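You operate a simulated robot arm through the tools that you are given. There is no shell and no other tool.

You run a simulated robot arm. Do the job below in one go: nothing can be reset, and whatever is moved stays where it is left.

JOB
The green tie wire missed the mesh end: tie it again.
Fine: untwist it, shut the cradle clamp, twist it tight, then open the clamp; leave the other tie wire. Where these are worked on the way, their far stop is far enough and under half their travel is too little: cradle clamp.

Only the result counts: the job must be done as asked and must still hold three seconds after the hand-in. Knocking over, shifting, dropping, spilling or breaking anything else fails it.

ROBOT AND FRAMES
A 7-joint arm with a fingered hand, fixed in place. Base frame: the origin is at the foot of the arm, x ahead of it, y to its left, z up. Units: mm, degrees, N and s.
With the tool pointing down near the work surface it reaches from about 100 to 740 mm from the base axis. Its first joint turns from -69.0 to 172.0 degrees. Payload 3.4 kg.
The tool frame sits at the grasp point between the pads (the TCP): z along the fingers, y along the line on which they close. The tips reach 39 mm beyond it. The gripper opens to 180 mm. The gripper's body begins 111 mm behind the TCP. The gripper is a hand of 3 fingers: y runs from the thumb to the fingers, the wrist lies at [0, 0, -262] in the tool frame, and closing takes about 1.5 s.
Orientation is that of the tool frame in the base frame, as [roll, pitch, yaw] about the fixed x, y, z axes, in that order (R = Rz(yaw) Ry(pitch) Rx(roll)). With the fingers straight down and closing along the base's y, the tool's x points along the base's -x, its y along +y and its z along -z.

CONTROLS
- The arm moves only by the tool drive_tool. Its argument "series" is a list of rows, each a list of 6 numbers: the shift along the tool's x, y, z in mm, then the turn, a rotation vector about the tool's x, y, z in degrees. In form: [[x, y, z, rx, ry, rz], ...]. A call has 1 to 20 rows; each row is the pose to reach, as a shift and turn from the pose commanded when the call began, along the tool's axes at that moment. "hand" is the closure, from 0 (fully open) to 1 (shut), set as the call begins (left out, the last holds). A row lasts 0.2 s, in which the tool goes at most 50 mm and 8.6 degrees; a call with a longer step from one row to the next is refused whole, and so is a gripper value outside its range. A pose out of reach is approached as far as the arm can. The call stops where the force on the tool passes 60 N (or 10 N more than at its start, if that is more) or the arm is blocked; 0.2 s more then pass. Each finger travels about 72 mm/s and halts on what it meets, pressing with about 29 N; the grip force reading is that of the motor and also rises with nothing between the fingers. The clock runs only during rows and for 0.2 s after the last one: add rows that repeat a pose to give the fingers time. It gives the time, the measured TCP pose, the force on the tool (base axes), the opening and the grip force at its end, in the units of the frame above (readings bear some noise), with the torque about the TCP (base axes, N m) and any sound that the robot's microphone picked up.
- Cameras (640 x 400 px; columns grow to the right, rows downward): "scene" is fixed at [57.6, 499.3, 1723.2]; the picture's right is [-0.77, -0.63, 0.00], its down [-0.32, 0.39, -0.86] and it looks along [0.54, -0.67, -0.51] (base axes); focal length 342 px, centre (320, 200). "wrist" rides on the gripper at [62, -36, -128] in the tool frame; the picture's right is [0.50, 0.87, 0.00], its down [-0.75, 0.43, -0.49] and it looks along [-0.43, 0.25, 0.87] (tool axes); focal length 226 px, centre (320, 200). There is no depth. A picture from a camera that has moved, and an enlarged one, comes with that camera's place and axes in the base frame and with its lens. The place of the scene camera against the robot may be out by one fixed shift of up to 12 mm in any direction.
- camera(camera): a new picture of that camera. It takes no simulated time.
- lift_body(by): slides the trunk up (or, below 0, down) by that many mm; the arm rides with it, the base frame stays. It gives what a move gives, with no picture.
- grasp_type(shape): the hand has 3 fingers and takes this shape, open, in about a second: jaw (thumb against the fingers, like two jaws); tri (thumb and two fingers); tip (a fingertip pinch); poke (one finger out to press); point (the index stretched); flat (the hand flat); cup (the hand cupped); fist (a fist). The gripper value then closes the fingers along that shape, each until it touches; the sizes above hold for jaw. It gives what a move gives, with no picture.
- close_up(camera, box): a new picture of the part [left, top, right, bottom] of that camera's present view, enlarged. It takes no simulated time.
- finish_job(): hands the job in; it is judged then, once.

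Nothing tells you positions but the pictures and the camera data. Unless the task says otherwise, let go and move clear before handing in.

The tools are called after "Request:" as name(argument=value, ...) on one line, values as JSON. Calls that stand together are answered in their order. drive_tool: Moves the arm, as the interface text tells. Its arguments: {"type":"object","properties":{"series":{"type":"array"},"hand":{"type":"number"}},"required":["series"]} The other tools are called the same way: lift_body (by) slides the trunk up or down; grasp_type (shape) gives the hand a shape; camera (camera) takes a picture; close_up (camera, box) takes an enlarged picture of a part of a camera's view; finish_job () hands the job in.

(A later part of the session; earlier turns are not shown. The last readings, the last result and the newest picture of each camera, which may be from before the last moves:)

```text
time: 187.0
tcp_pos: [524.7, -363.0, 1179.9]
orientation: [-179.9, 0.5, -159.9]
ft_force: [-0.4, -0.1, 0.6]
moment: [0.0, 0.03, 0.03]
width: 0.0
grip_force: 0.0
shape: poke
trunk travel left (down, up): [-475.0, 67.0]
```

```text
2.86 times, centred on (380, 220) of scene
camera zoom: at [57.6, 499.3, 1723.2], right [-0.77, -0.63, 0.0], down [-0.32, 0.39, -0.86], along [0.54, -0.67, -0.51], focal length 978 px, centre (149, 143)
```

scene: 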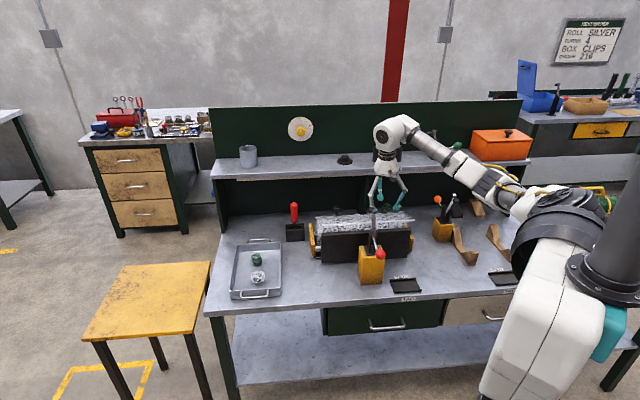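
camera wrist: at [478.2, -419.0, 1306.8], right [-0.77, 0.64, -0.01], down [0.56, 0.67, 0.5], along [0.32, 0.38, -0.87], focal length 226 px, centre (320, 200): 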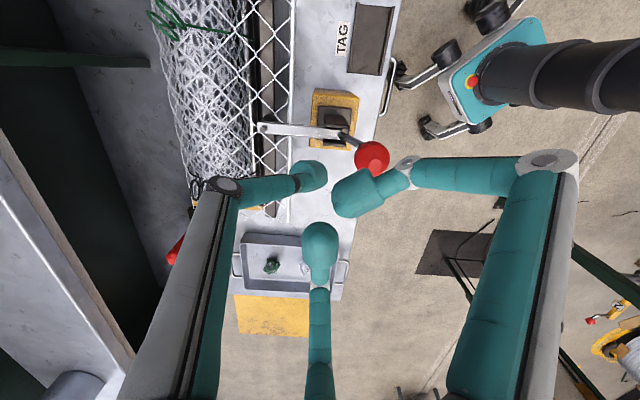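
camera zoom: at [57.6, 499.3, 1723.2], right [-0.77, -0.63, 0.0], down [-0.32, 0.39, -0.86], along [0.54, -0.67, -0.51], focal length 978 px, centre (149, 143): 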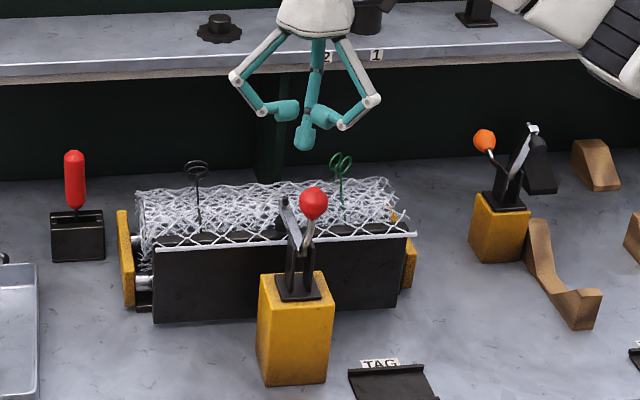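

The lever's swing plane is at azimuth -44° and the poke finger is on its inner side. I'll lower it behind the ball, then push the ball outward and down along its arc.

Request:
drive_tool(series=[[-1, 0.5, 25, 0, 0, 0], [-2.2, 1.1, 50, 0, 0, 0], [-2.2, 1.1, 71, 0, 0, 0], [-2.2, 1.1, 71, 0, 0, 0]])

Request:
drive_tool(series=[[5, 10, -3.4, 0, 0, 0], [9.9, 20.3, -6.7, 0, 0, 0], [13.1, 27, -7.7, 0, 0, 0], [16.3, 33.7, -8, 0, 0, 0], [19.5, 40.3, -7.7, 0, 0, 0], [22.8, 47, -6.7, 0, 0, 0]])

Request:
camera(camera="wrist")

Request:
close_up(camera="scene", box=[340, 150, 420, 290])

```text
time: 188.0
tcp_pos: [527.2, -362.5, 1107.6]
orientation: [-179.9, 0.5, -160.0]
ft_force: [0.1, -0.2, 0.2]
moment: [-0.02, 0.01, 0.01]
width: 0.0
grip_force: 0.1
shape: poke
trunk travel left (down, up): [-475.0, 67.0]
```

```text
time: 189.4
tcp_pos: [491.8, -327.9, 1113.2]
orientation: [-179.8, 0.4, -160.0]
ft_force: [12.7, -7.0, -3.7]
moment: [-0.17, -0.35, 0.01]
width: 0.0
grip_force: 0.0
shape: poke
trunk travel left (down, up): [-475.0, 67.0]
```

```text
taken
camera wrist: at [445.0, -383.3, 1240.5], right [-0.77, 0.64, -0.01], down [0.56, 0.67, 0.5], along [0.32, 0.38, -0.87], focal length 226 px, centre (320, 200)
```

wrist: 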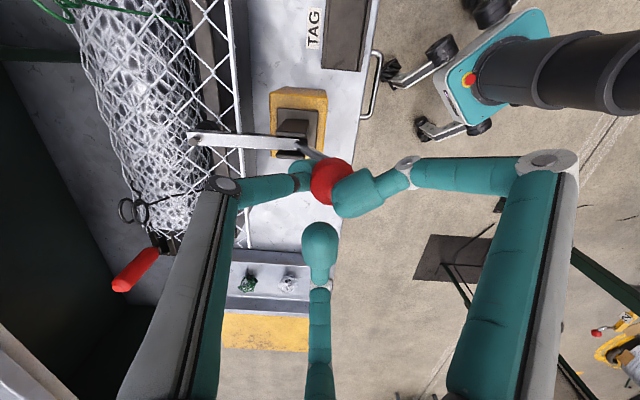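

```text
2.86 times, centred on (380, 220) of scene
camera zoom: at [57.6, 499.3, 1723.2], right [-0.77, -0.63, 0.0], down [-0.32, 0.39, -0.86], along [0.54, -0.67, -0.51], focal length 978 px, centre (149, 143)
```

zoom: 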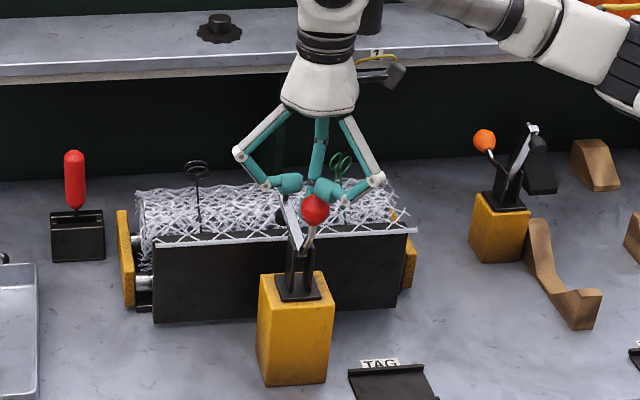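

Contact is made with the ball at about 15 N. I'll continue along the arc.

Request:
drive_tool(series=[[3.1, 6.5, 1.6, 0, 0, 0], [6.2, 12.9, 3.8, 0, 0, 0], [9.2, 19, 6.7, 0, 0, 0], [12, 24.9, 10.1, 0, 0, 0], [14.8, 30.6, 14.1, 0, 0, 0], [17.3, 35.8, 18.6, 0, 0, 0], [17.3, 35.8, 18.6, 0, 0, 0]])

Request:
camera(camera="wrist")

Request:
close_up(camera="scene", box=[340, 150, 420, 290])

```text
time: 191.0
tcp_pos: [466.7, -299.6, 1093.1]
orientation: [-179.7, 0.4, -160.2]
ft_force: [29.5, -5.2, -18.0]
moment: [-0.11, -1.07, 0.26]
width: 0.0
grip_force: 0.1
shape: poke
trunk travel left (down, up): [-475.0, 67.0]
```

```text
taken
camera wrist: at [419.1, -354.7, 1221.0], right [-0.77, 0.64, -0.01], down [0.56, 0.67, 0.5], along [0.32, 0.37, -0.87], focal length 226 px, centre (320, 200)
```

wrist: 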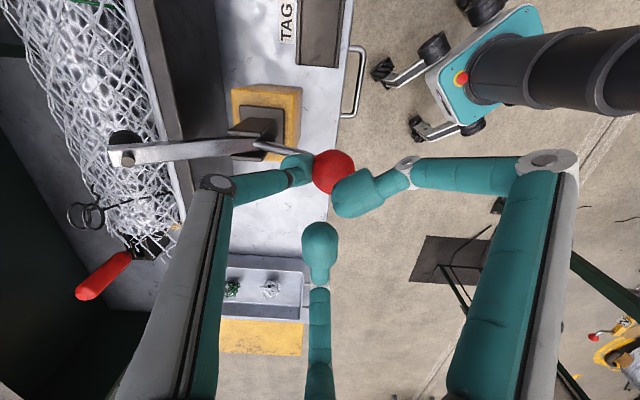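

```text
2.86 times, centred on (380, 220) of scene
camera zoom: at [57.6, 499.3, 1723.2], right [-0.77, -0.63, 0.0], down [-0.32, 0.39, -0.86], along [0.54, -0.67, -0.51], focal length 978 px, centre (149, 143)
```

zoom: 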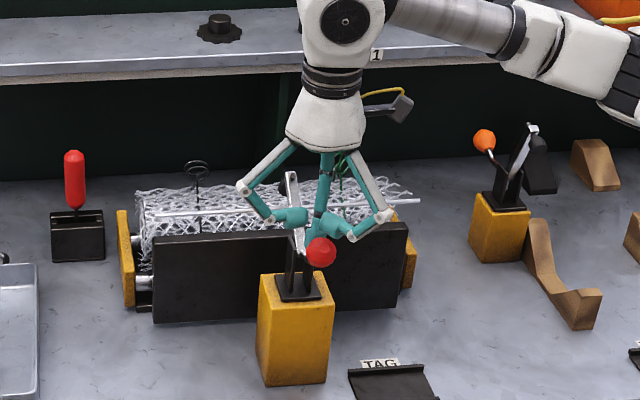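

The lever is opening: the arm is rising and the mesh tail is coming back up. I'll continue outward and more steeply down.

Request:
drive_tool(series=[[1, 2.5, 6, 0, 0, 0], [2.8, 6, 12, 0, 0, 0], [4.7, 10, 18, 0, 0, 0], [6.5, 13.5, 24, 0, 0, 0], [8, 16.5, 30, 0, 0, 0], [8, 16.5, 30, 0, 0, 0]])

Request:
camera(camera="wrist")

Request:
close_up(camera="scene", box=[340, 150, 420, 290])

```text
time: 192.4
tcp_pos: [452.4, -288.4, 1062.6]
orientation: [-179.5, 0.5, -160.3]
ft_force: [30.9, -13.2, -9.1]
moment: [-0.47, -1.35, 0.43]
width: 0.1
grip_force: 0.1
shape: poke
trunk travel left (down, up): [-475.0, 67.0]
```

```text
taken
camera wrist: at [405.6, -343.6, 1191.1], right [-0.76, 0.65, -0.01], down [0.56, 0.67, 0.5], along [0.33, 0.37, -0.87], focal length 226 px, centre (320, 200)
```

wrist: 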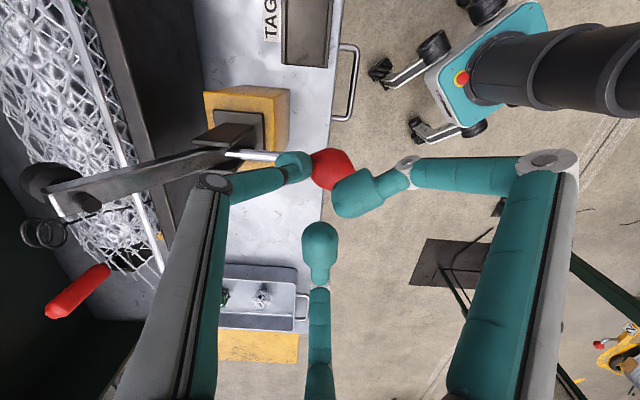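

```text
2.86 times, centred on (380, 220) of scene
camera zoom: at [57.6, 499.3, 1723.2], right [-0.77, -0.63, 0.0], down [-0.32, 0.39, -0.86], along [0.54, -0.67, -0.51], focal length 978 px, centre (149, 143)
```

zoom: 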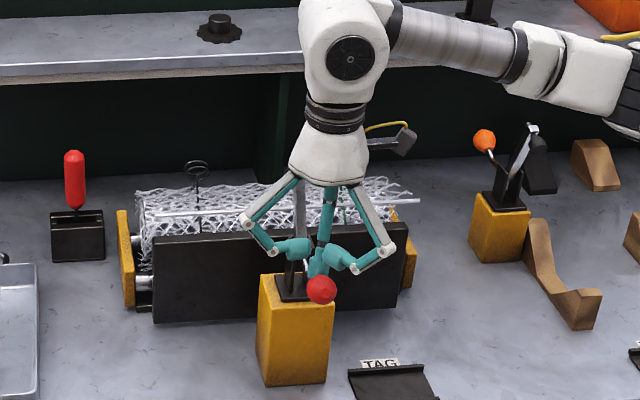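

The lever is nearly fully open again (ball within a few mm of its original spot). I'll back off, lift, and switch to the jaw shape to shut it again.

Request:
drive_tool(series=[[-2, -4, 0, 0, 0, 0], [-3, -6, -5, 0, 0, 0], [-3, -6, -25, 0, 0, 0], [-3, -6, -50, 0, 0, 0], [-3, -6, -80, 0, 0, 0], [-3, -6, -110, 0, 0, 0], [-3, -6, -110, 0, 0, 0]])

Request:
grasp_type(shape="jaw")

Request:
camera(camera="wrist")

Request:
close_up(camera="scene", box=[300, 180, 430, 290])

```text
time: 194.0
tcp_pos: [454.8, -293.4, 1176.8]
orientation: [179.9, 0.4, -159.9]
ft_force: [0.9, -0.2, -1.2]
moment: [0.02, 0.0, -0.01]
width: 0.0
grip_force: 0.1
shape: poke
trunk travel left (down, up): [-475.0, 67.0]
```

```text
time: 194.9
tcp_pos: [454.2, -290.4, 1177.3]
orientation: [-179.8, 0.4, -160.0]
ft_force: [-0.6, 0.4, 0.7]
moment: [0.02, -0.01, 0.01]
width: 179.9
grip_force: 0.0
shape: jaw
trunk travel left (down, up): [-475.0, 67.0]
```

```text
taken
camera wrist: at [406.8, -347.1, 1303.4], right [-0.77, 0.64, -0.01], down [0.56, 0.67, 0.5], along [0.32, 0.38, -0.87], focal length 226 px, centre (320, 200)
```

wrist: 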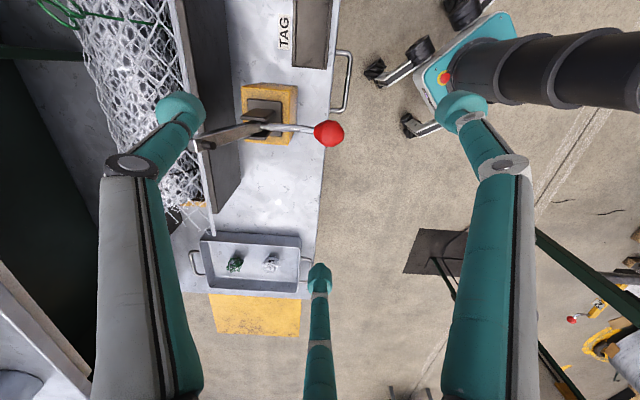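

```text
3.64 times, centred on (365, 235) of scene
camera zoom: at [57.6, 499.3, 1723.2], right [-0.77, -0.63, 0.0], down [-0.32, 0.39, -0.86], along [0.54, -0.67, -0.51], focal length 1245 px, centre (156, 73)
```

zoom: 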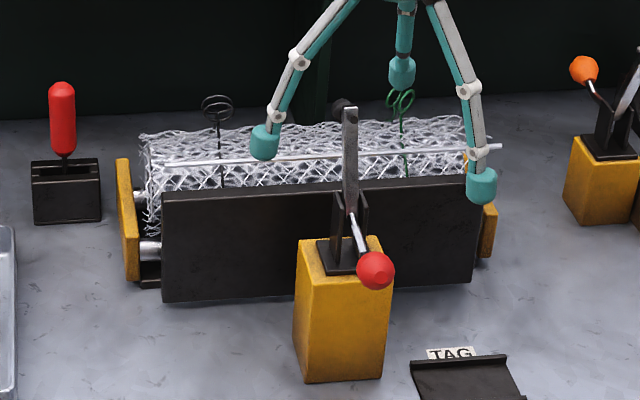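

The clamp is fully open again with the mesh tail raised, and the tie is untwisted. Now I shut it the same way as before: centre over the ball, descend, cup it, and carry it over.

Request:
drive_tool(series=[[4, 3, 0, 0, 0, 8], [9.5, 6.5, 0, 0, 0, 16], [9.5, 6.5, 0, 0, 0, 24], [9.5, 6.5, 0, 0, 0, 30], [9.5, 6.5, 0, 0, 0, 30], [9.5, 6.5, 25, 0, 0, 30], [9.5, 6.5, 50, 0, 0, 30], [9.5, 6.5, 75, 0, 0, 30], [9.5, 6.5, 100, 0, 0, 30], [9.5, 6.5, 115, 0, 0, 30], [9.5, 6.5, 115, 0, 0, 30]], hand=0.5)

Request:
camera(camera="wrist")

```text
time: 197.3
tcp_pos: [442.9, -287.1, 1061.8]
orientation: [179.9, 0.6, 170.0]
ft_force: [0.6, 0.2, -0.2]
moment: [0.0, 0.01, 0.01]
width: 90.6
grip_force: 0.0
shape: jaw
trunk travel left (down, up): [-475.0, 67.0]
```

```text
taken
camera wrist: at [374.5, -311.0, 1188.4], right [-0.34, 0.94, 0.0], down [0.81, 0.3, 0.5], along [0.47, 0.17, -0.87], focal length 226 px, centre (320, 200)
```

wrist: 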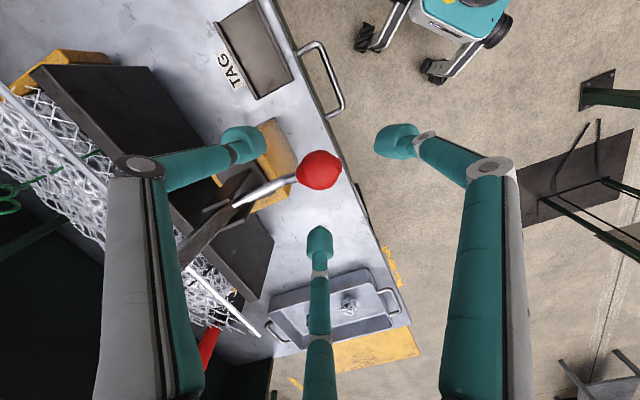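

Perfectly centred over the ball. I'll descend and cup it.

Request:
drive_tool(series=[[0, 0, 12, 0, 0, 0], [0, 0, 24, 0, 0, 0], [0, 0, 35, 0, 0, 0], [0, 0, 35, 0, 0, 0]], hand=0.5)

Request:
drive_tool(series=[[0, 0, 0, 0, 0, 0], [0, 0, 0, 0, 0, 0], [0, 0, 0, 0, 0, 0], [0, 0, 0, 0, 0, 0], [0, 0, 0, 0, 0, 0], [0, 0, 0, 0, 0, 0], [0, 0, 0, 0, 0, 0]], hand=1)

Request:
drive_tool(series=[[-0.9, -0.6, -8.8, 0, 0, 0], [-2.5, -1.8, -17.5, 0, 0, 0], [-4.9, -3.4, -25.9, 0, 0, 0], [-8, -5.5, -34, 0, 0, 0], [-11.8, -8.1, -41.6, 0, 0, 0], [-16.2, -11.1, -48.7, 0, 0, 0], [-16.2, -11.1, -48.7, 0, 0, 0]])

Request:
close_up(camera="wrist", box=[160, 80, 460, 300])

Request:
close_up(camera="scene", box=[340, 150, 420, 290])

```text
time: 198.3
tcp_pos: [441.7, -286.7, 1025.3]
orientation: [180.0, 0.4, 169.9]
ft_force: [0.3, 0.3, -0.2]
moment: [0.0, -0.03, 0.03]
width: 90.8
grip_force: 0.1
shape: jaw
trunk travel left (down, up): [-475.0, 67.0]
```

```text
time: 199.9
tcp_pos: [441.1, -287.7, 1024.3]
orientation: [-180.0, 0.4, 170.0]
ft_force: [-2.6, -3.4, -4.8]
moment: [-0.04, 0.03, -0.03]
width: 3.4
grip_force: 28.7
shape: jaw
trunk travel left (down, up): [-475.0, 67.0]
```

```text
time: 201.5
tcp_pos: [455.9, -300.4, 1074.9]
orientation: [179.9, 0.4, 170.1]
ft_force: [0.5, 0.0, -0.4]
moment: [-0.03, 0.0, 0.02]
width: 0.0
grip_force: 29.3
shape: jaw
trunk travel left (down, up): [-475.0, 67.0]
```

```text
1.82 times, centred on (310, 190) of wrist
camera zoom: at [388.1, -325.4, 1202.3], right [-0.34, 0.94, 0.0], down [0.81, 0.3, 0.5], along [0.47, 0.17, -0.87], focal length 411 px, centre (338, 218)
```

zoom: 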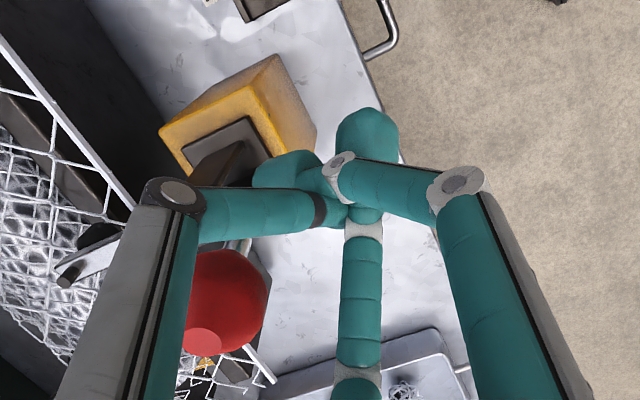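

```text
2.86 times, centred on (380, 220) of scene
camera zoom: at [57.6, 499.3, 1723.2], right [-0.77, -0.63, 0.0], down [-0.32, 0.39, -0.86], along [0.54, -0.67, -0.51], focal length 978 px, centre (149, 143)
```

zoom: 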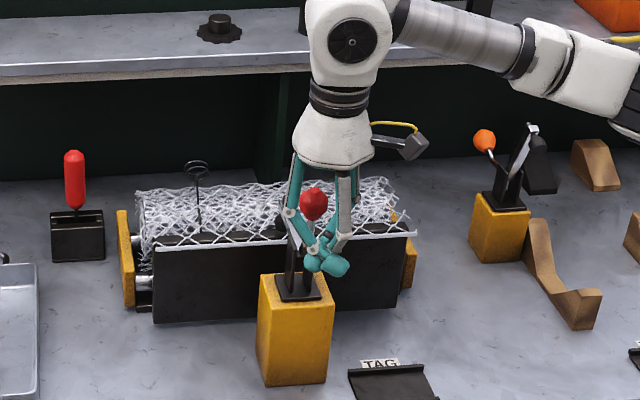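

The lever snapped up: ball and arm are exactly where they were when shut before, and the mesh tail is down. I'll open the fingers and lift away.

Request:
drive_tool(series=[[0, 0, 0, 0, 0, 0], [0, 0, 0, 0, 0, 0], [0, 0, -2, 0, 0, 0], [0, 0, -4, 0, 0, 0], [0, 0, -4, 0, 0, 0]], hand=0.55)

Request:
close_up(camera="wrist", box=[160, 80, 460, 300])

Request:
close_up(camera="scene", box=[340, 150, 420, 290])

```text
time: 202.7
tcp_pos: [456.6, -299.8, 1077.8]
orientation: [180.0, 0.5, 170.0]
ft_force: [-0.9, 0.3, 0.1]
moment: [0.04, -0.01, 0.01]
width: 80.1
grip_force: 0.0
shape: jaw
trunk travel left (down, up): [-475.0, 67.0]
```

```text
1.82 times, centred on (310, 190) of wrist
camera zoom: at [387.9, -324.7, 1206.2], right [-0.34, 0.94, 0.0], down [0.81, 0.3, 0.5], along [0.47, 0.17, -0.87], focal length 411 px, centre (338, 218)
```

zoom: 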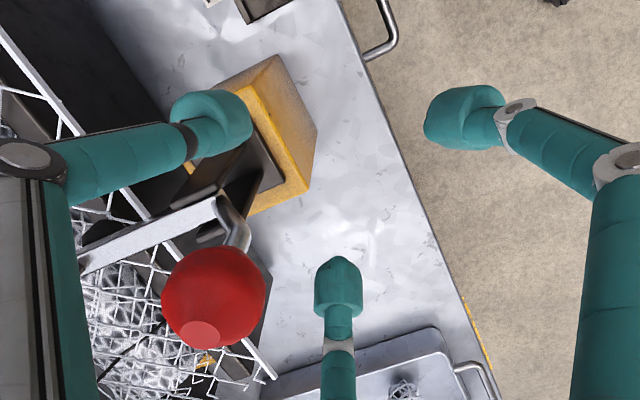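

```text
2.86 times, centred on (380, 220) of scene
camera zoom: at [57.6, 499.3, 1723.2], right [-0.77, -0.63, 0.0], down [-0.32, 0.39, -0.86], along [0.54, -0.67, -0.51], focal length 978 px, centre (149, 143)
```

zoom: 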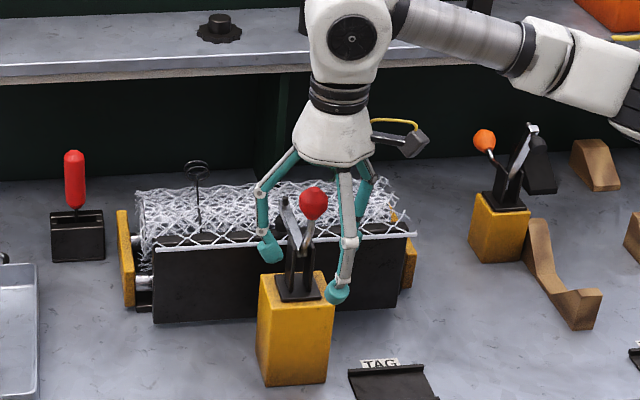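

The clamp is shut with the tie untwisted. Now I'll lift, return to the green tie, and turn it clockwise to twist it tight.

Request:
drive_tool(series=[[0, 0, -20, 0, 0, 0], [0, 0, -45, 0, 0, 0], [0, 0, -75, 0, 0, 0], [0, 0, -110, 0, 0, 0], [-15, -20, -115, 0, 0, 0], [-33, -42, -115, 0, 0, 0], [-51, -65, -115, 0, 0, 0], [-69, -88, -115, 0, 0, 0], [-87, -112, -115, 0, 0, 0], [-105, -135, -115, 0, 0, 0], [-123, -158, -110, 0, 0, 0], [-141, -181, -100, 0, 0, 0], [-160, -205, -85, 0, 0, 0], [-177.5, -227.6, -72, 0, 0, 0], [-177.5, -227.6, -72, 0, 0, 0]])

Request:
grasp_type(shape="poke")

Request:
drive_tool(series=[[0, 0, 0, 0, 0, -8], [0, 0, 0, 0, 0, -16], [0, 0, 0, 0, 0, -24], [0, 0, 0, 0, 0, -32], [0, 0, 0, 0, 0, -40], [0, 0, 0, 0, 0, -48], [0, 0, 0, 0, 0, -56], [0, 0, 0, 0, 0, -64], [0, 0, 0, 0, 0, -72], [0, 0, 0, 0, 0, -80], [0, 0, 0, 0, 0, -89], [0, 0, 0, 0, 0, -89]])

Request:
close_up(camera="wrist", box=[220, 60, 420, 240])

Request:
close_up(camera="scene", box=[350, 140, 430, 220])

```text
time: 205.9
tcp_pos: [590.0, -555.6, 1151.0]
orientation: [180.0, 0.5, 170.0]
ft_force: [-1.1, 0.3, 0.4]
moment: [0.0, -0.02, 0.04]
width: 80.5
grip_force: 0.0
shape: jaw
trunk travel left (down, up): [-475.0, 67.0]
```

```text
time: 206.8
tcp_pos: [589.9, -555.5, 1151.6]
orientation: [-180.0, 0.4, 170.1]
ft_force: [-1.1, 0.1, 0.5]
moment: [0.01, 0.03, -0.02]
width: 0.1
grip_force: 0.0
shape: poke
trunk travel left (down, up): [-475.0, 67.0]
```

```text
refused: row 11 steps farther than a row can; nothing moved
```

```text
2.22 times, centred on (320, 150) of wrist
camera zoom: at [522.4, -580.1, 1279.4], right [-0.34, 0.94, 0.0], down [0.81, 0.3, 0.5], along [0.47, 0.17, -0.87], focal length 502 px, centre (320, 311)
```

zoom: 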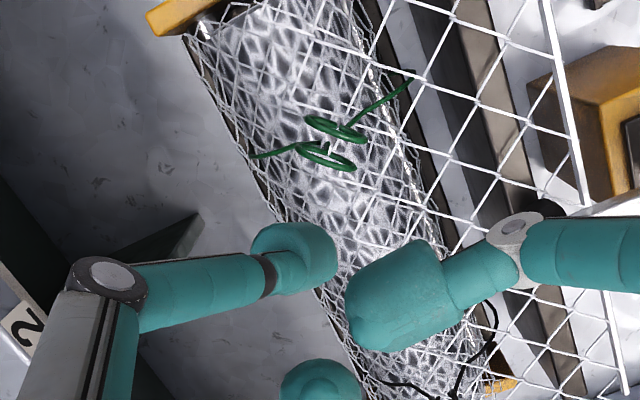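

```text
5.00 times, centred on (390, 180) of scene
camera zoom: at [57.6, 499.3, 1723.2], right [-0.77, -0.63, 0.0], down [-0.32, 0.39, -0.86], along [0.54, -0.67, -0.51], focal length 1711 px, centre (-30, 300)
```

zoom: 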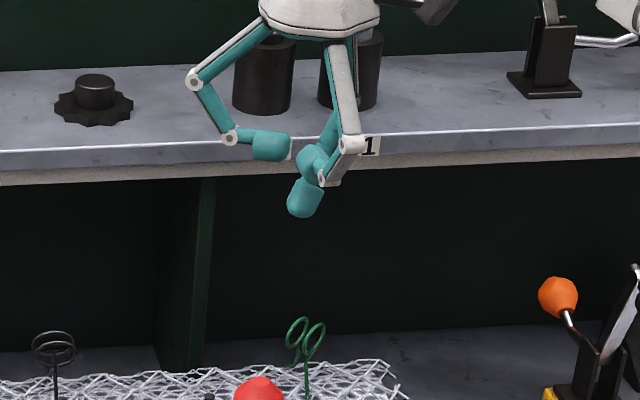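

Request:
drive_tool(series=[[0, 0, 0, 0, 0, -8], [0, 0, 0, 0, 0, -16], [0, 0, 0, 0, 0, -24], [0, 0, 0, 0, 0, -32], [0, 0, 0, 0, 0, -40], [0, 0, 0, 0, 0, -48], [0, 0, 0, 0, 0, -56], [0, 0, 0, 0, 0, -64], [0, 0, 0, 0, 0, -72], [0, 0, 0, 0, 0, -80], [0, 0, 0, 0, 0, -88], [0, 0, 20, 0, 0, -89], [0, 0, 40, 0, 0, -89], [0, 0, 40, 0, 0, -89]])

Request:
close_up(camera="wrist", box=[220, 80, 420, 260])

Request:
close_up(camera="scene", box=[350, 160, 430, 220])

```text
time: 209.8
tcp_pos: [591.7, -555.3, 1111.6]
orientation: [-179.6, -0.1, -101.0]
ft_force: [-0.4, 0.0, 0.6]
moment: [0.0, -0.01, 0.02]
width: 0.1
grip_force: 0.0
shape: poke
trunk travel left (down, up): [-475.0, 67.0]
```

```text
2.22 times, centred on (320, 170) of wrist
camera zoom: at [614.4, -623.7, 1240.2], right [-0.95, -0.33, -0.01], down [-0.29, 0.82, 0.49], along [-0.15, 0.46, -0.87], focal length 502 px, centre (320, 267)
```

zoom: 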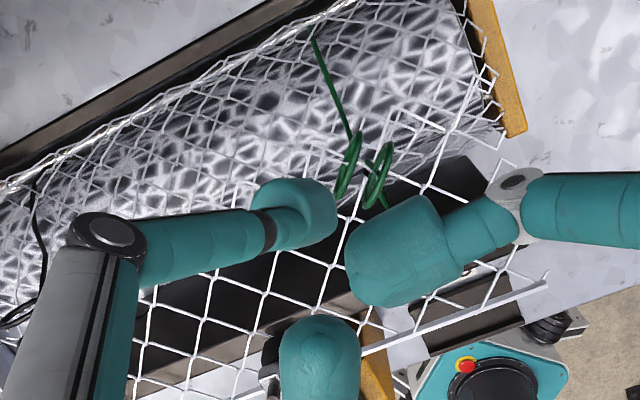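

```text
6.67 times, centred on (390, 190) of scene
camera zoom: at [57.6, 499.3, 1723.2], right [-0.77, -0.63, 0.0], down [-0.32, 0.39, -0.86], along [0.54, -0.67, -0.51], focal length 2282 px, centre (-147, 267)
```

zoom: 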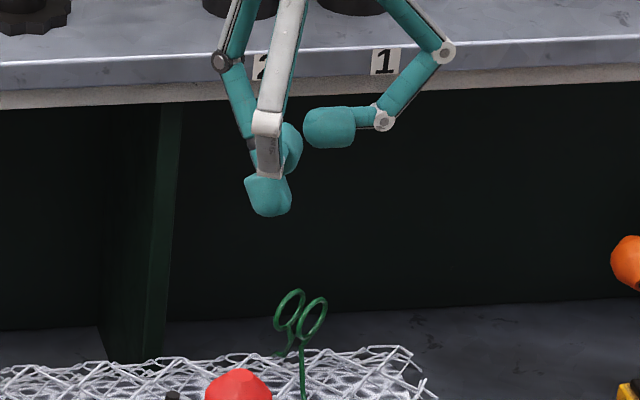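

Request:
drive_tool(series=[[0, 0, 20, 0, 0, 0], [0, 0, 40, 0, 0, 0], [0, 0, 60, 0, 0, 0], [0, 0, 75, 0, 0, 0], [0, 0, 75, 0, 0, 0]])

Request:
drive_tool(series=[[0.5, 3.3, 0, 0, 0, 0], [1.1, 6.7, 0, 0, 0, 0], [3, 6.2, 0, 0, 0, 8], [4.9, 6, 0, 0, 0, 16], [6.9, 6, 0, 0, 0, 24], [8.8, 6.3, 0, 0, 0, 32], [10.6, 6.9, 0, 0, 0, 40], [10.6, 6.9, 0, 0, 0, 40]])

Request:
close_up(camera="wrist", box=[220, 100, 420, 280])

Request:
close_up(camera="scene", box=[360, 180, 420, 220])

```text
time: 211.0
tcp_pos: [592.7, -556.0, 1037.1]
orientation: [-179.6, 0.0, -101.0]
ft_force: [0.4, -0.2, 0.5]
moment: [-0.03, -0.01, 0.03]
width: 0.1
grip_force: 0.1
shape: poke
trunk travel left (down, up): [-475.0, 67.0]
```

```text
time: 212.8
tcp_pos: [584.0, -565.0, 1036.3]
orientation: [-179.7, 0.3, -141.1]
ft_force: [4.8, 1.8, 1.1]
moment: [0.06, -0.16, 0.02]
width: 0.0
grip_force: 0.2
shape: poke
trunk travel left (down, up): [-475.0, 67.0]
```

```text
2.22 times, centred on (320, 190) of wrist
camera zoom: at [557.5, -632.6, 1164.1], right [-0.93, 0.36, -0.01], down [0.31, 0.81, 0.49], along [0.18, 0.46, -0.87], focal length 502 px, centre (320, 222)
```

zoom: 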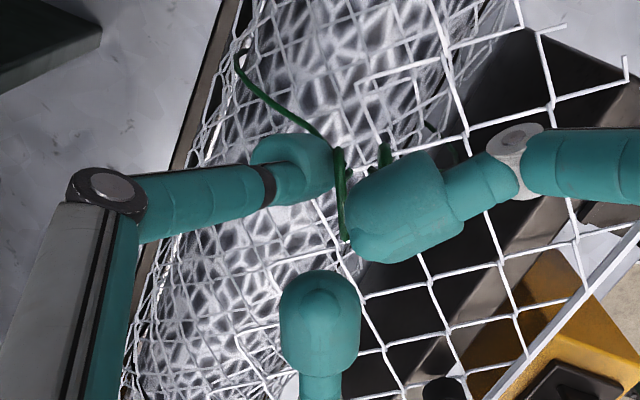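

```text
10.00 times, centred on (390, 200) of scene
camera zoom: at [57.6, 499.3, 1723.2], right [-0.77, -0.63, 0.0], down [-0.32, 0.39, -0.86], along [0.54, -0.67, -0.51], focal length 3423 px, centre (-380, 200)
```

zoom: 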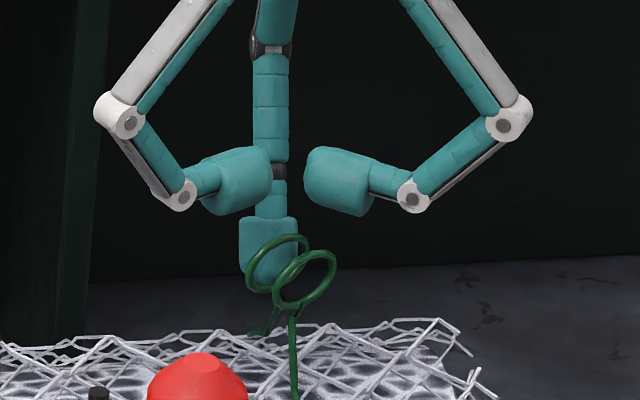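

The loops are turning clockwise now. I'll continue.

Request:
drive_tool(series=[[1.9, -0.5, 0, 0, 0, 8], [3.8, -0.7, 0, 0, 0, 16], [5.8, -0.7, 0, 0, 0, 24], [7.7, -0.4, 0, 0, 0, 32], [9.5, 0.2, 0, 0, 0, 40], [11.3, 1, 0, 0, 0, 48], [12.9, 2.1, 0, 0, 0, 56], [12.9, 2.1, 0, 0, 0, 56]])

Request:
close_up(camera="wrist", box=[220, 100, 420, 280])

Request:
close_up(camera="scene", box=[360, 180, 420, 220])

```text
time: 214.6
tcp_pos: [571.8, -571.8, 1035.6]
orientation: [-179.9, 0.4, 162.8]
ft_force: [3.6, -5.3, 1.5]
moment: [-0.14, -0.13, -0.04]
width: 0.0
grip_force: 0.0
shape: poke
trunk travel left (down, up): [-475.0, 67.0]
```

```text
2.22 times, centred on (320, 190) of wrist
camera zoom: at [501.0, -588.2, 1163.4], right [-0.22, 0.97, 0.0], down [0.85, 0.19, 0.5], along [0.49, 0.11, -0.87], focal length 502 px, centre (320, 222)
```

zoom: 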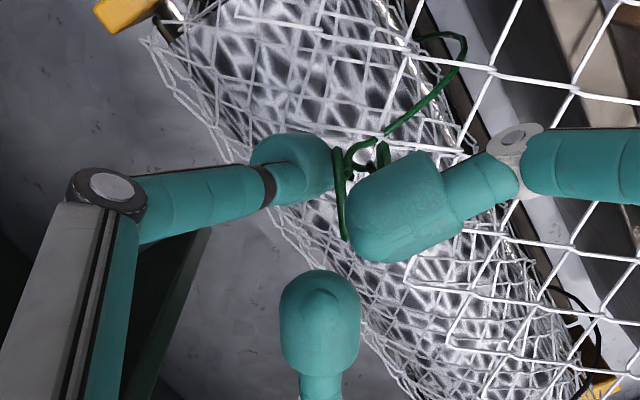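

```text
10.00 times, centred on (390, 200) of scene
camera zoom: at [57.6, 499.3, 1723.2], right [-0.77, -0.63, 0.0], down [-0.32, 0.39, -0.86], along [0.54, -0.67, -0.51], focal length 3423 px, centre (-380, 200)
```

zoom: 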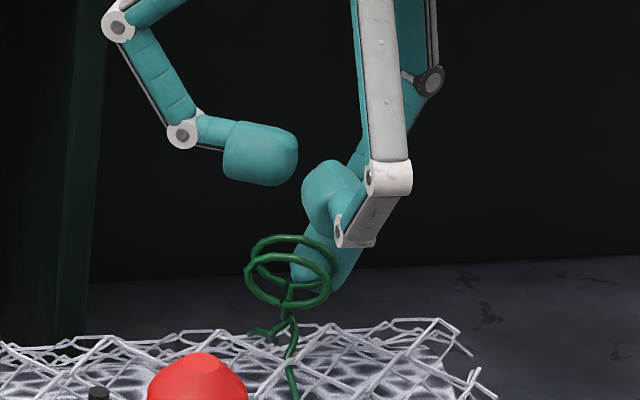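

The strands are starting to twist together again. I'll continue clockwise.

Request:
drive_tool(series=[[1.9, -0.5, 0, 0, 0, 8], [3.8, -0.7, 0, 0, 0, 16], [5.8, -0.7, 0, 0, 0, 24], [7.7, -0.4, 0, 0, 0, 32], [9.5, 0.2, 0, 0, 0, 40], [11.3, 1, 0, 0, 0, 48], [12.9, 2.1, 0, 0, 0, 56], [14.4, 3.4, 0, 0, 0, 64], [15.6, 4.7, 0, 0, 0, 71], [15.6, 4.7, 0, 0, 0, 71]])

Request:
close_up(camera="wrist", box=[220, 100, 420, 280])

Request:
close_up(camera="scene", box=[360, 180, 420, 220])

```text
time: 216.8
tcp_pos: [558.0, -563.6, 1036.3]
orientation: [179.5, 0.1, 92.0]
ft_force: [-3.8, -7.3, 0.7]
moment: [-0.2, 0.12, -0.03]
width: 0.0
grip_force: 0.0
shape: poke
trunk travel left (down, up): [-475.0, 67.0]
```

```text
2.22 times, centred on (320, 190) of wrist
camera zoom: at [518.9, -501.7, 1163.7], right [0.85, 0.53, 0.0], down [0.46, -0.74, 0.5], along [0.27, -0.42, -0.87], focal length 502 px, centre (320, 222)
```

zoom: 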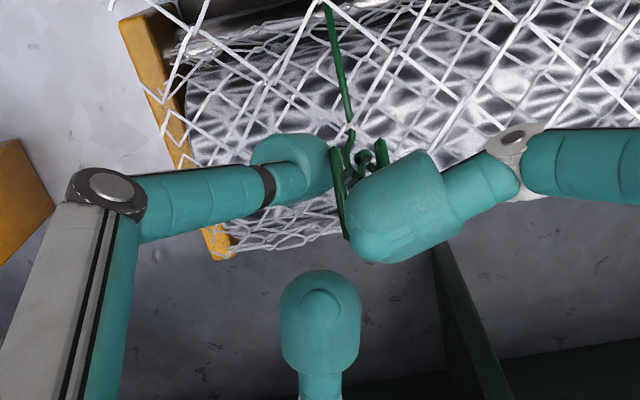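

```text
10.00 times, centred on (390, 200) of scene
camera zoom: at [57.6, 499.3, 1723.2], right [-0.77, -0.63, 0.0], down [-0.32, 0.39, -0.86], along [0.54, -0.67, -0.51], focal length 3423 px, centre (-380, 200)
```

zoom: 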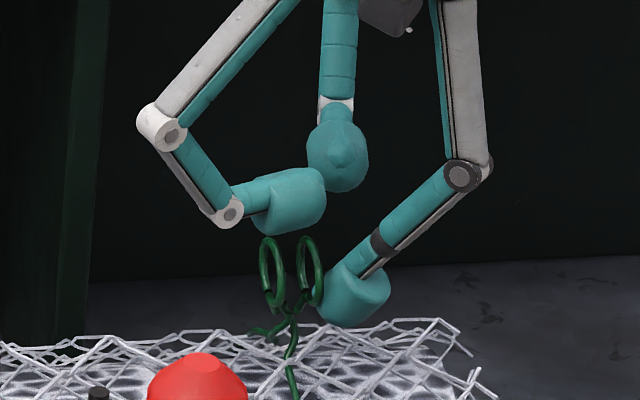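

The loops follow well and are at about 305°. I'll lift, rewind the wrist, and re-engage for the next clockwise stroke.

Request:
drive_tool(series=[[0, -5, -20, 0, 0, 0], [0, -5, -45, 0, 0, 0], [0, 0, -70, 0, 0, 0], [9, 16, -70, 0, 0, -8], [18.5, 33, -70, 0, 0, -16], [18.5, 33, -70, 0, 0, -24], [18.5, 33, -70, 0, 0, -32], [18.5, 33, -70, 0, 0, -40], [18.5, 33, -70, 0, 0, -48], [18.5, 33, -70, 0, 0, -56], [18.5, 33, -70, 0, 0, -64], [18.5, 33, -70, 0, 0, -72], [18.5, 33, -70, 0, 0, -80]])

Request:
drive_tool(series=[[0, 0, 0, 0, 0, -8], [0, 0, 0, 0, 0, -16], [0, 0, 0, 0, 0, -24], [0, 0, 0, 0, 0, -32], [0, 0, 0, 0, 0, -40], [0, 0, 0, 0, 0, -48], [0, 0, 0, 0, 0, -56], [0, 0, 0, 0, 0, -64], [0, 0, 0, 0, 0, -72], [0, 0, 0, 0, 0, -80], [0, 0, 0, 0, 0, -84], [0, 0, 0, 0, 0, -84], [0, 0, 0, 0, 0, -84]])

Request:
close_up(camera="wrist", box=[220, 80, 420, 260])

Request:
close_up(camera="scene", box=[370, 195, 410, 220])

```text
time: 219.6
tcp_pos: [589.8, -542.6, 1105.9]
orientation: [-180.0, 0.4, 172.1]
ft_force: [0.7, -0.2, 0.2]
moment: [-0.01, -0.01, 0.02]
width: 0.0
grip_force: 0.2
shape: poke
trunk travel left (down, up): [-475.0, 67.0]
```

```text
time: 222.4
tcp_pos: [589.2, -543.7, 1106.9]
orientation: [-179.6, 0.0, -104.0]
ft_force: [-0.9, -0.2, 0.4]
moment: [0.01, -0.01, -0.01]
width: 0.0
grip_force: 0.1
shape: poke
trunk travel left (down, up): [-475.0, 67.0]
```

```text
2.22 times, centred on (320, 170) of wrist
camera zoom: at [609.7, -611.9, 1234.9], right [-0.96, -0.28, -0.01], down [-0.24, 0.84, 0.49], along [-0.13, 0.47, -0.87], focal length 502 px, centre (320, 267)
```

zoom: 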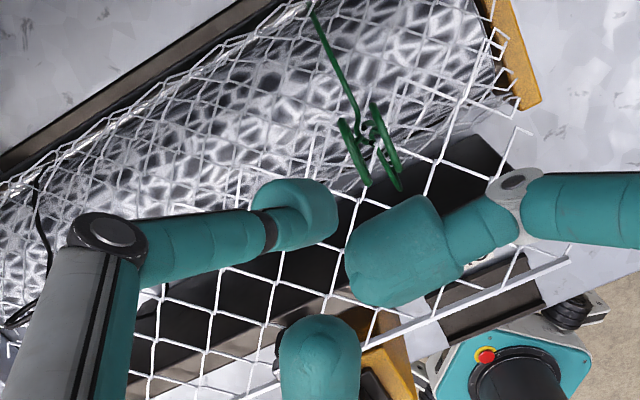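

```text
16.00 times, centred on (390, 208) of scene
camera zoom: at [57.6, 499.3, 1723.2], right [-0.77, -0.63, 0.0], down [-0.32, 0.39, -0.86], along [0.54, -0.67, -0.51], focal length 5476 px, centre (-800, 80)
```

zoom: 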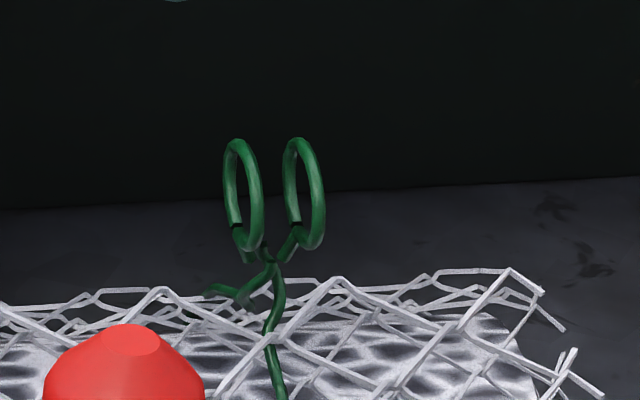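

Request:
drive_tool(series=[[0, 0, 20, 0, 0, 0], [0, 0, 40, 0, 0, 0], [0, 0, 58, 0, 0, 0], [0, 0, 70, 0, 0, 0], [0, 0, 70, 0, 0, 0]])

Request:
drive_tool(series=[[2.5, 3.7, 0, 0, 0, 0], [5, 7.3, 0, 0, 0, 0], [6.1, 5.7, 0, 0, 0, 8], [7.4, 4.2, 0, 0, 0, 16], [8.9, 2.9, 0, 0, 0, 24], [10.5, 1.8, 0, 0, 0, 32], [12.3, 0.95, 0, 0, 0, 40], [12.3, 0.95, 0, 0, 0, 40]])

Request:
close_up(camera="wrist", box=[220, 100, 420, 280])

Request:
close_up(camera="scene", box=[360, 180, 420, 220])

```text
time: 223.6
tcp_pos: [590.1, -543.3, 1037.7]
orientation: [-179.5, 0.0, -104.0]
ft_force: [0.1, -1.1, -1.0]
moment: [0.0, -0.01, 0.0]
width: 0.0
grip_force: 0.1
shape: poke
trunk travel left (down, up): [-475.0, 67.0]
```

```text
time: 225.4
tcp_pos: [586.8, -554.2, 1037.0]
orientation: [-179.7, 0.3, -144.1]
ft_force: [2.4, 4.4, 0.6]
moment: [0.11, -0.09, 0.02]
width: 0.0
grip_force: 0.0
shape: poke
trunk travel left (down, up): [-475.0, 67.0]
```

```text
2.22 times, centred on (320, 190) of wrist
camera zoom: at [557.3, -619.7, 1164.5], right [-0.91, 0.41, -0.01], down [0.35, 0.8, 0.49], along [0.21, 0.45, -0.87], focal length 502 px, centre (320, 222)
```

zoom: 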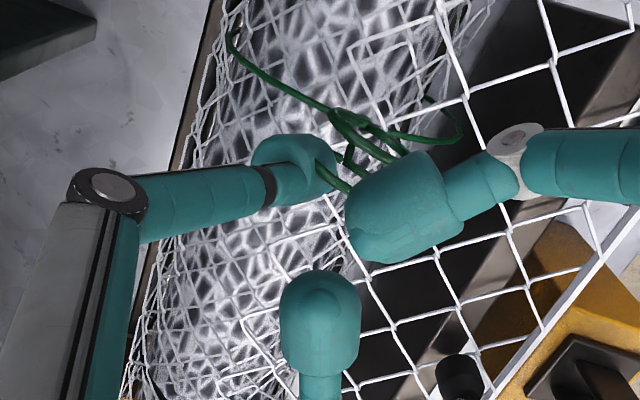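

```text
10.00 times, centred on (390, 200) of scene
camera zoom: at [57.6, 499.3, 1723.2], right [-0.77, -0.63, 0.0], down [-0.32, 0.39, -0.86], along [0.54, -0.67, -0.51], focal length 3423 px, centre (-380, 200)
```

zoom: 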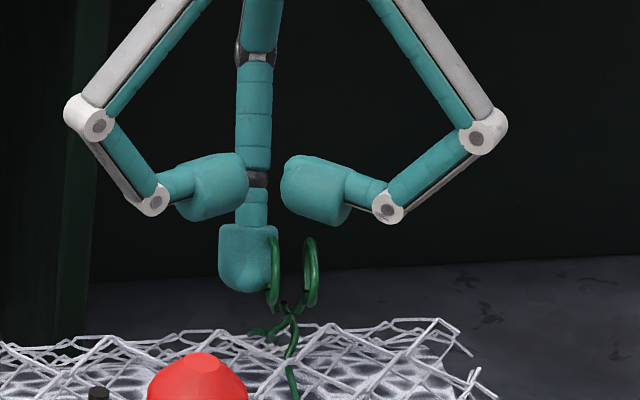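

Contact is near the loop's end again, so I'll tighten the circle to 18 mm as before and continue.

Request:
drive_tool(series=[[0.9, 1.3, 0, 0, 0, 0], [1.75, 2.5, 0, 0, 0, 0], [2.1, 1.8, 0, 0, 0, 4], [2.5, 1.1, 0, 0, 0, 8], [3.35, -0.25, 0, 0, 0, 16], [4.4, -1.4, 0, 0, 0, 24], [5.6, -2.5, 0, 0, 0, 32], [7, -3.3, 0, 0, 0, 40], [7, -3.3, 0, 0, 0, 40]])

Request:
close_up(camera="wrist", box=[220, 100, 420, 280])

Request:
close_up(camera="scene", box=[360, 180, 420, 220])

```text
time: 227.4
tcp_pos: [584.7, -563.4, 1036.4]
orientation: [-179.9, 0.5, 176.0]
ft_force: [14.8, -7.5, 3.9]
moment: [-0.23, -0.48, 0.06]
width: 0.0
grip_force: 0.0
shape: poke
trunk travel left (down, up): [-475.0, 67.0]
```

```text
2.22 times, centred on (320, 190) of wrist
camera zoom: at [518.8, -594.4, 1163.5], right [-0.44, 0.9, 0.0], down [0.78, 0.38, 0.5], along [0.45, 0.21, -0.87], focal length 502 px, centre (320, 222)
```

zoom: 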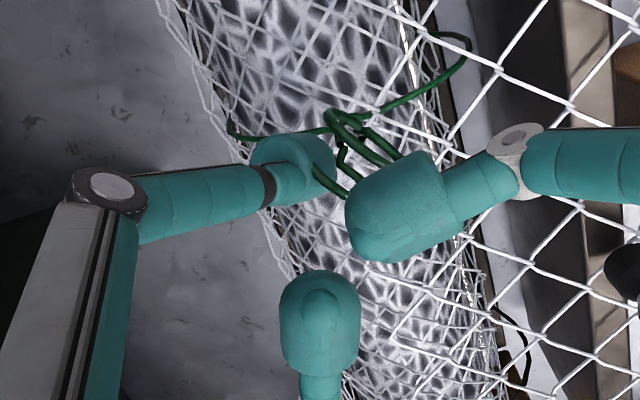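

```text
10.00 times, centred on (390, 200) of scene
camera zoom: at [57.6, 499.3, 1723.2], right [-0.77, -0.63, 0.0], down [-0.32, 0.39, -0.86], along [0.54, -0.67, -0.51], focal length 3423 px, centre (-380, 200)
```

zoom: 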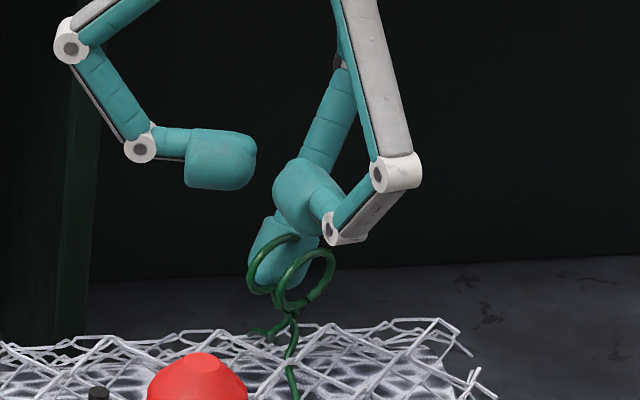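

Request:
drive_tool(series=[[1, 0.5, 0, 0, 0, 4], [1.3, -0.1, 0, 0, 0, 8], [2, -1.4, 0, 0, 0, 16], [2.9, -2.5, 0, 0, 0, 24], [3.9, -3.5, 0, 0, 0, 32], [5.1, -4.4, 0, 0, 0, 40], [5.1, -4.4, 0, 0, 0, 40]])

Request:
close_up(camera="wrist", box=[220, 100, 420, 280])

Request:
close_up(camera="scene", box=[360, 180, 420, 220])

```text
time: 229.0
tcp_pos: [577.0, -569.8, 1036.0]
orientation: [179.8, 0.4, 135.8]
ft_force: [10.9, -26.1, 8.0]
moment: [-0.75, -0.31, 0.06]
width: 0.1
grip_force: 0.1
shape: poke
trunk travel left (down, up): [-475.0, 67.0]
```

```text
2.22 times, centred on (320, 190) of wrist
camera zoom: at [507.2, -551.0, 1162.8], right [0.25, 0.97, 0.0], down [0.84, -0.21, 0.5], along [0.48, -0.12, -0.87], focal length 502 px, centre (320, 222)
```

zoom: 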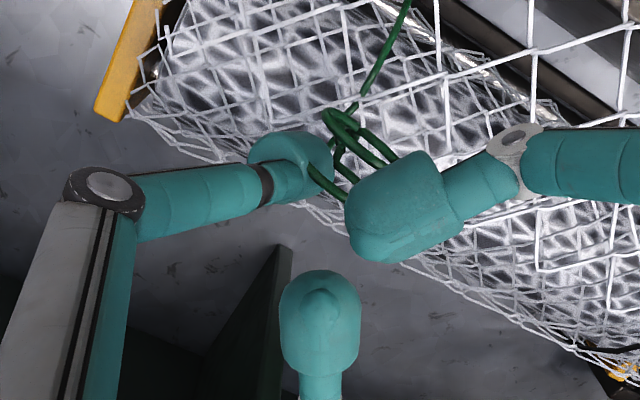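

```text
10.00 times, centred on (390, 200) of scene
camera zoom: at [57.6, 499.3, 1723.2], right [-0.77, -0.63, 0.0], down [-0.32, 0.39, -0.86], along [0.54, -0.67, -0.51], focal length 3423 px, centre (-380, 200)
```

zoom: 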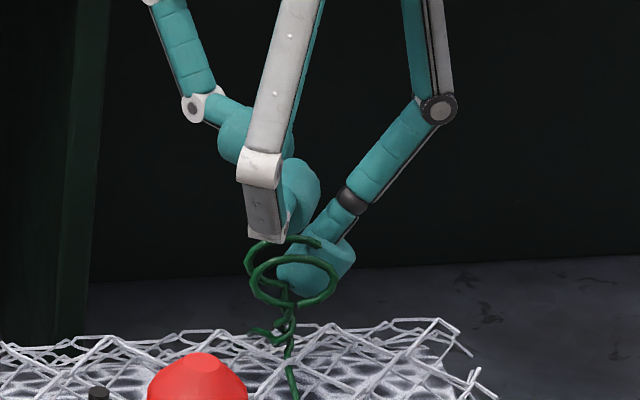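

The loops are following (about 217°) though the push is firmer. I'll ease the radius slightly and finish this stroke.

Request:
drive_tool(series=[[0, -1.1, 0, 0, 0, 4], [0.05, -2.2, 0, 0, 0, 8], [0.9, -3.5, 0, 0, 0, 16], [1.9, -4.7, 0, 0, 0, 24], [3.05, -5.7, 0, 0, 0, 32], [4.3, -6.6, 0, 0, 0, 40], [5, -6.9, 0, 0, 0, 44], [5, -6.9, 0, 0, 0, 44]])

Request:
close_up(camera="wrist", box=[220, 100, 420, 280])

Request:
close_up(camera="scene", box=[360, 180, 420, 220])

```text
time: 230.8
tcp_pos: [567.2, -570.0, 1035.0]
orientation: [179.7, 0.1, 91.8]
ft_force: [-7.0, -23.0, 5.9]
moment: [-0.69, 0.27, 0.05]
width: 0.2
grip_force: 0.1
shape: poke
trunk travel left (down, up): [-475.0, 67.0]
```

```text
2.22 times, centred on (320, 190) of wrist
camera zoom: at [528.9, -508.2, 1163.0], right [0.85, 0.53, 0.0], down [0.46, -0.74, 0.5], along [0.26, -0.42, -0.87], focal length 502 px, centre (320, 222)
```

zoom: 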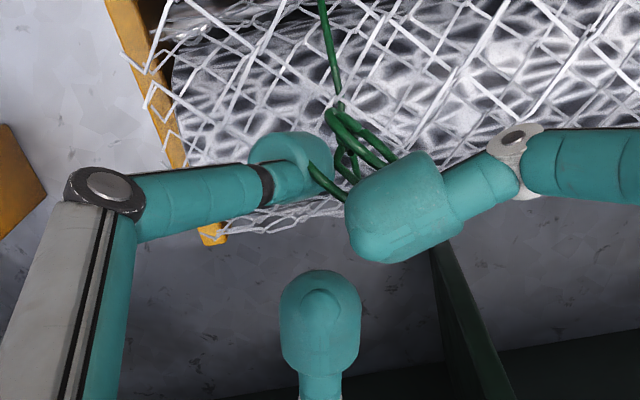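

```text
10.00 times, centred on (390, 200) of scene
camera zoom: at [57.6, 499.3, 1723.2], right [-0.77, -0.63, 0.0], down [-0.32, 0.39, -0.86], along [0.54, -0.67, -0.51], focal length 3423 px, centre (-380, 200)
```

zoom: 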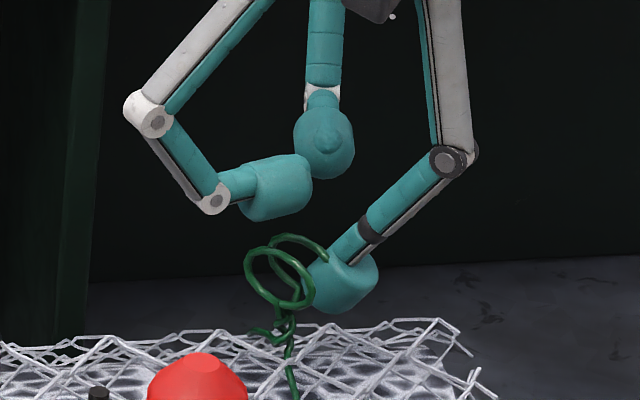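

The loops are at about 173°. I'll back off, lift, rewind the wrist, and take the next clockwise stroke.

Request:
drive_tool(series=[[-3.4, -4.9, 0, 0, 0, 0], [-3.4, -4.9, -20, 0, 0, 0], [-3.4, -4.9, -45, 0, 0, 0], [0, 0, -70, 0, 0, 0], [20, 5, -70, 0, 0, -8], [41.6, 9.8, -70, 0, 0, -16], [41.6, 9.8, -70, 0, 0, -24], [41.6, 9.8, -70, 0, 0, -32], [41.6, 9.8, -70, 0, 0, -40], [41.6, 9.8, -70, 0, 0, -48], [41.6, 9.8, -70, 0, 0, -56], [41.6, 9.8, -70, 0, 0, -64], [41.6, 9.8, -70, 0, 0, -72], [41.6, 9.8, -70, 0, 0, -80]])

Request:
drive_tool(series=[[0, 0, 0, 0, 0, -8], [0, 0, 0, 0, 0, -16], [0, 0, 0, 0, 0, -24], [0, 0, 0, 0, 0, -32], [0, 0, 0, 0, 0, -40], [0, 0, 0, 0, 0, -48], [0, 0, 0, 0, 0, -56], [0, 0, 0, 0, 0, -64], [0, 0, 0, 0, 0, -72], [0, 0, 0, 0, 0, -80], [0, 0, 0, 0, 0, -84], [0, 0, 0, 0, 0, -84], [0, 0, 0, 0, 0, -84]])

Request:
close_up(camera="wrist", box=[220, 80, 420, 260])

Request:
close_up(camera="scene", box=[370, 195, 410, 220])

```text
time: 233.8
tcp_pos: [577.6, -525.8, 1107.6]
orientation: [180.0, 0.3, 172.2]
ft_force: [0.3, -0.7, -0.1]
moment: [-0.02, -0.02, 0.01]
width: 0.1
grip_force: 0.0
shape: poke
trunk travel left (down, up): [-475.0, 67.0]
```

```text
time: 236.6
tcp_pos: [578.2, -524.7, 1106.3]
orientation: [-179.6, 0.0, -104.1]
ft_force: [0.4, 0.0, -0.1]
moment: [0.01, 0.01, -0.02]
width: 0.0
grip_force: 0.0
shape: poke
trunk travel left (down, up): [-475.0, 67.0]
```

```text
2.22 times, centred on (320, 170) of wrist
camera zoom: at [596.6, -594.2, 1234.8], right [-0.96, -0.28, -0.01], down [-0.24, 0.84, 0.49], along [-0.13, 0.47, -0.87], focal length 502 px, centre (320, 267)
```

zoom: 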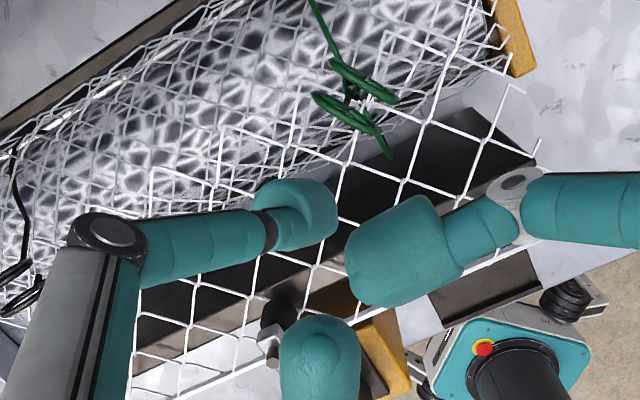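

```text
16.00 times, centred on (390, 208) of scene
camera zoom: at [57.6, 499.3, 1723.2], right [-0.77, -0.63, 0.0], down [-0.32, 0.39, -0.86], along [0.54, -0.67, -0.51], focal length 5476 px, centre (-800, 80)
```

zoom: 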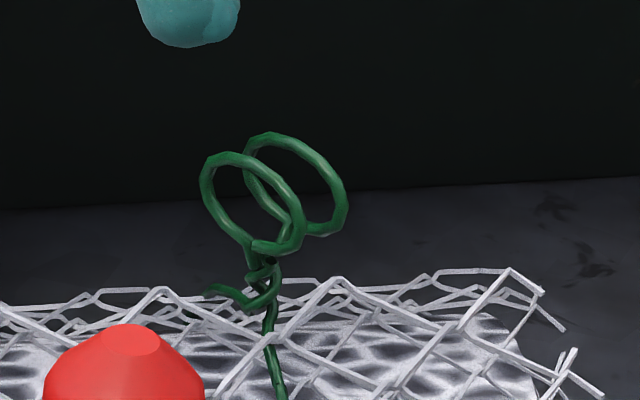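

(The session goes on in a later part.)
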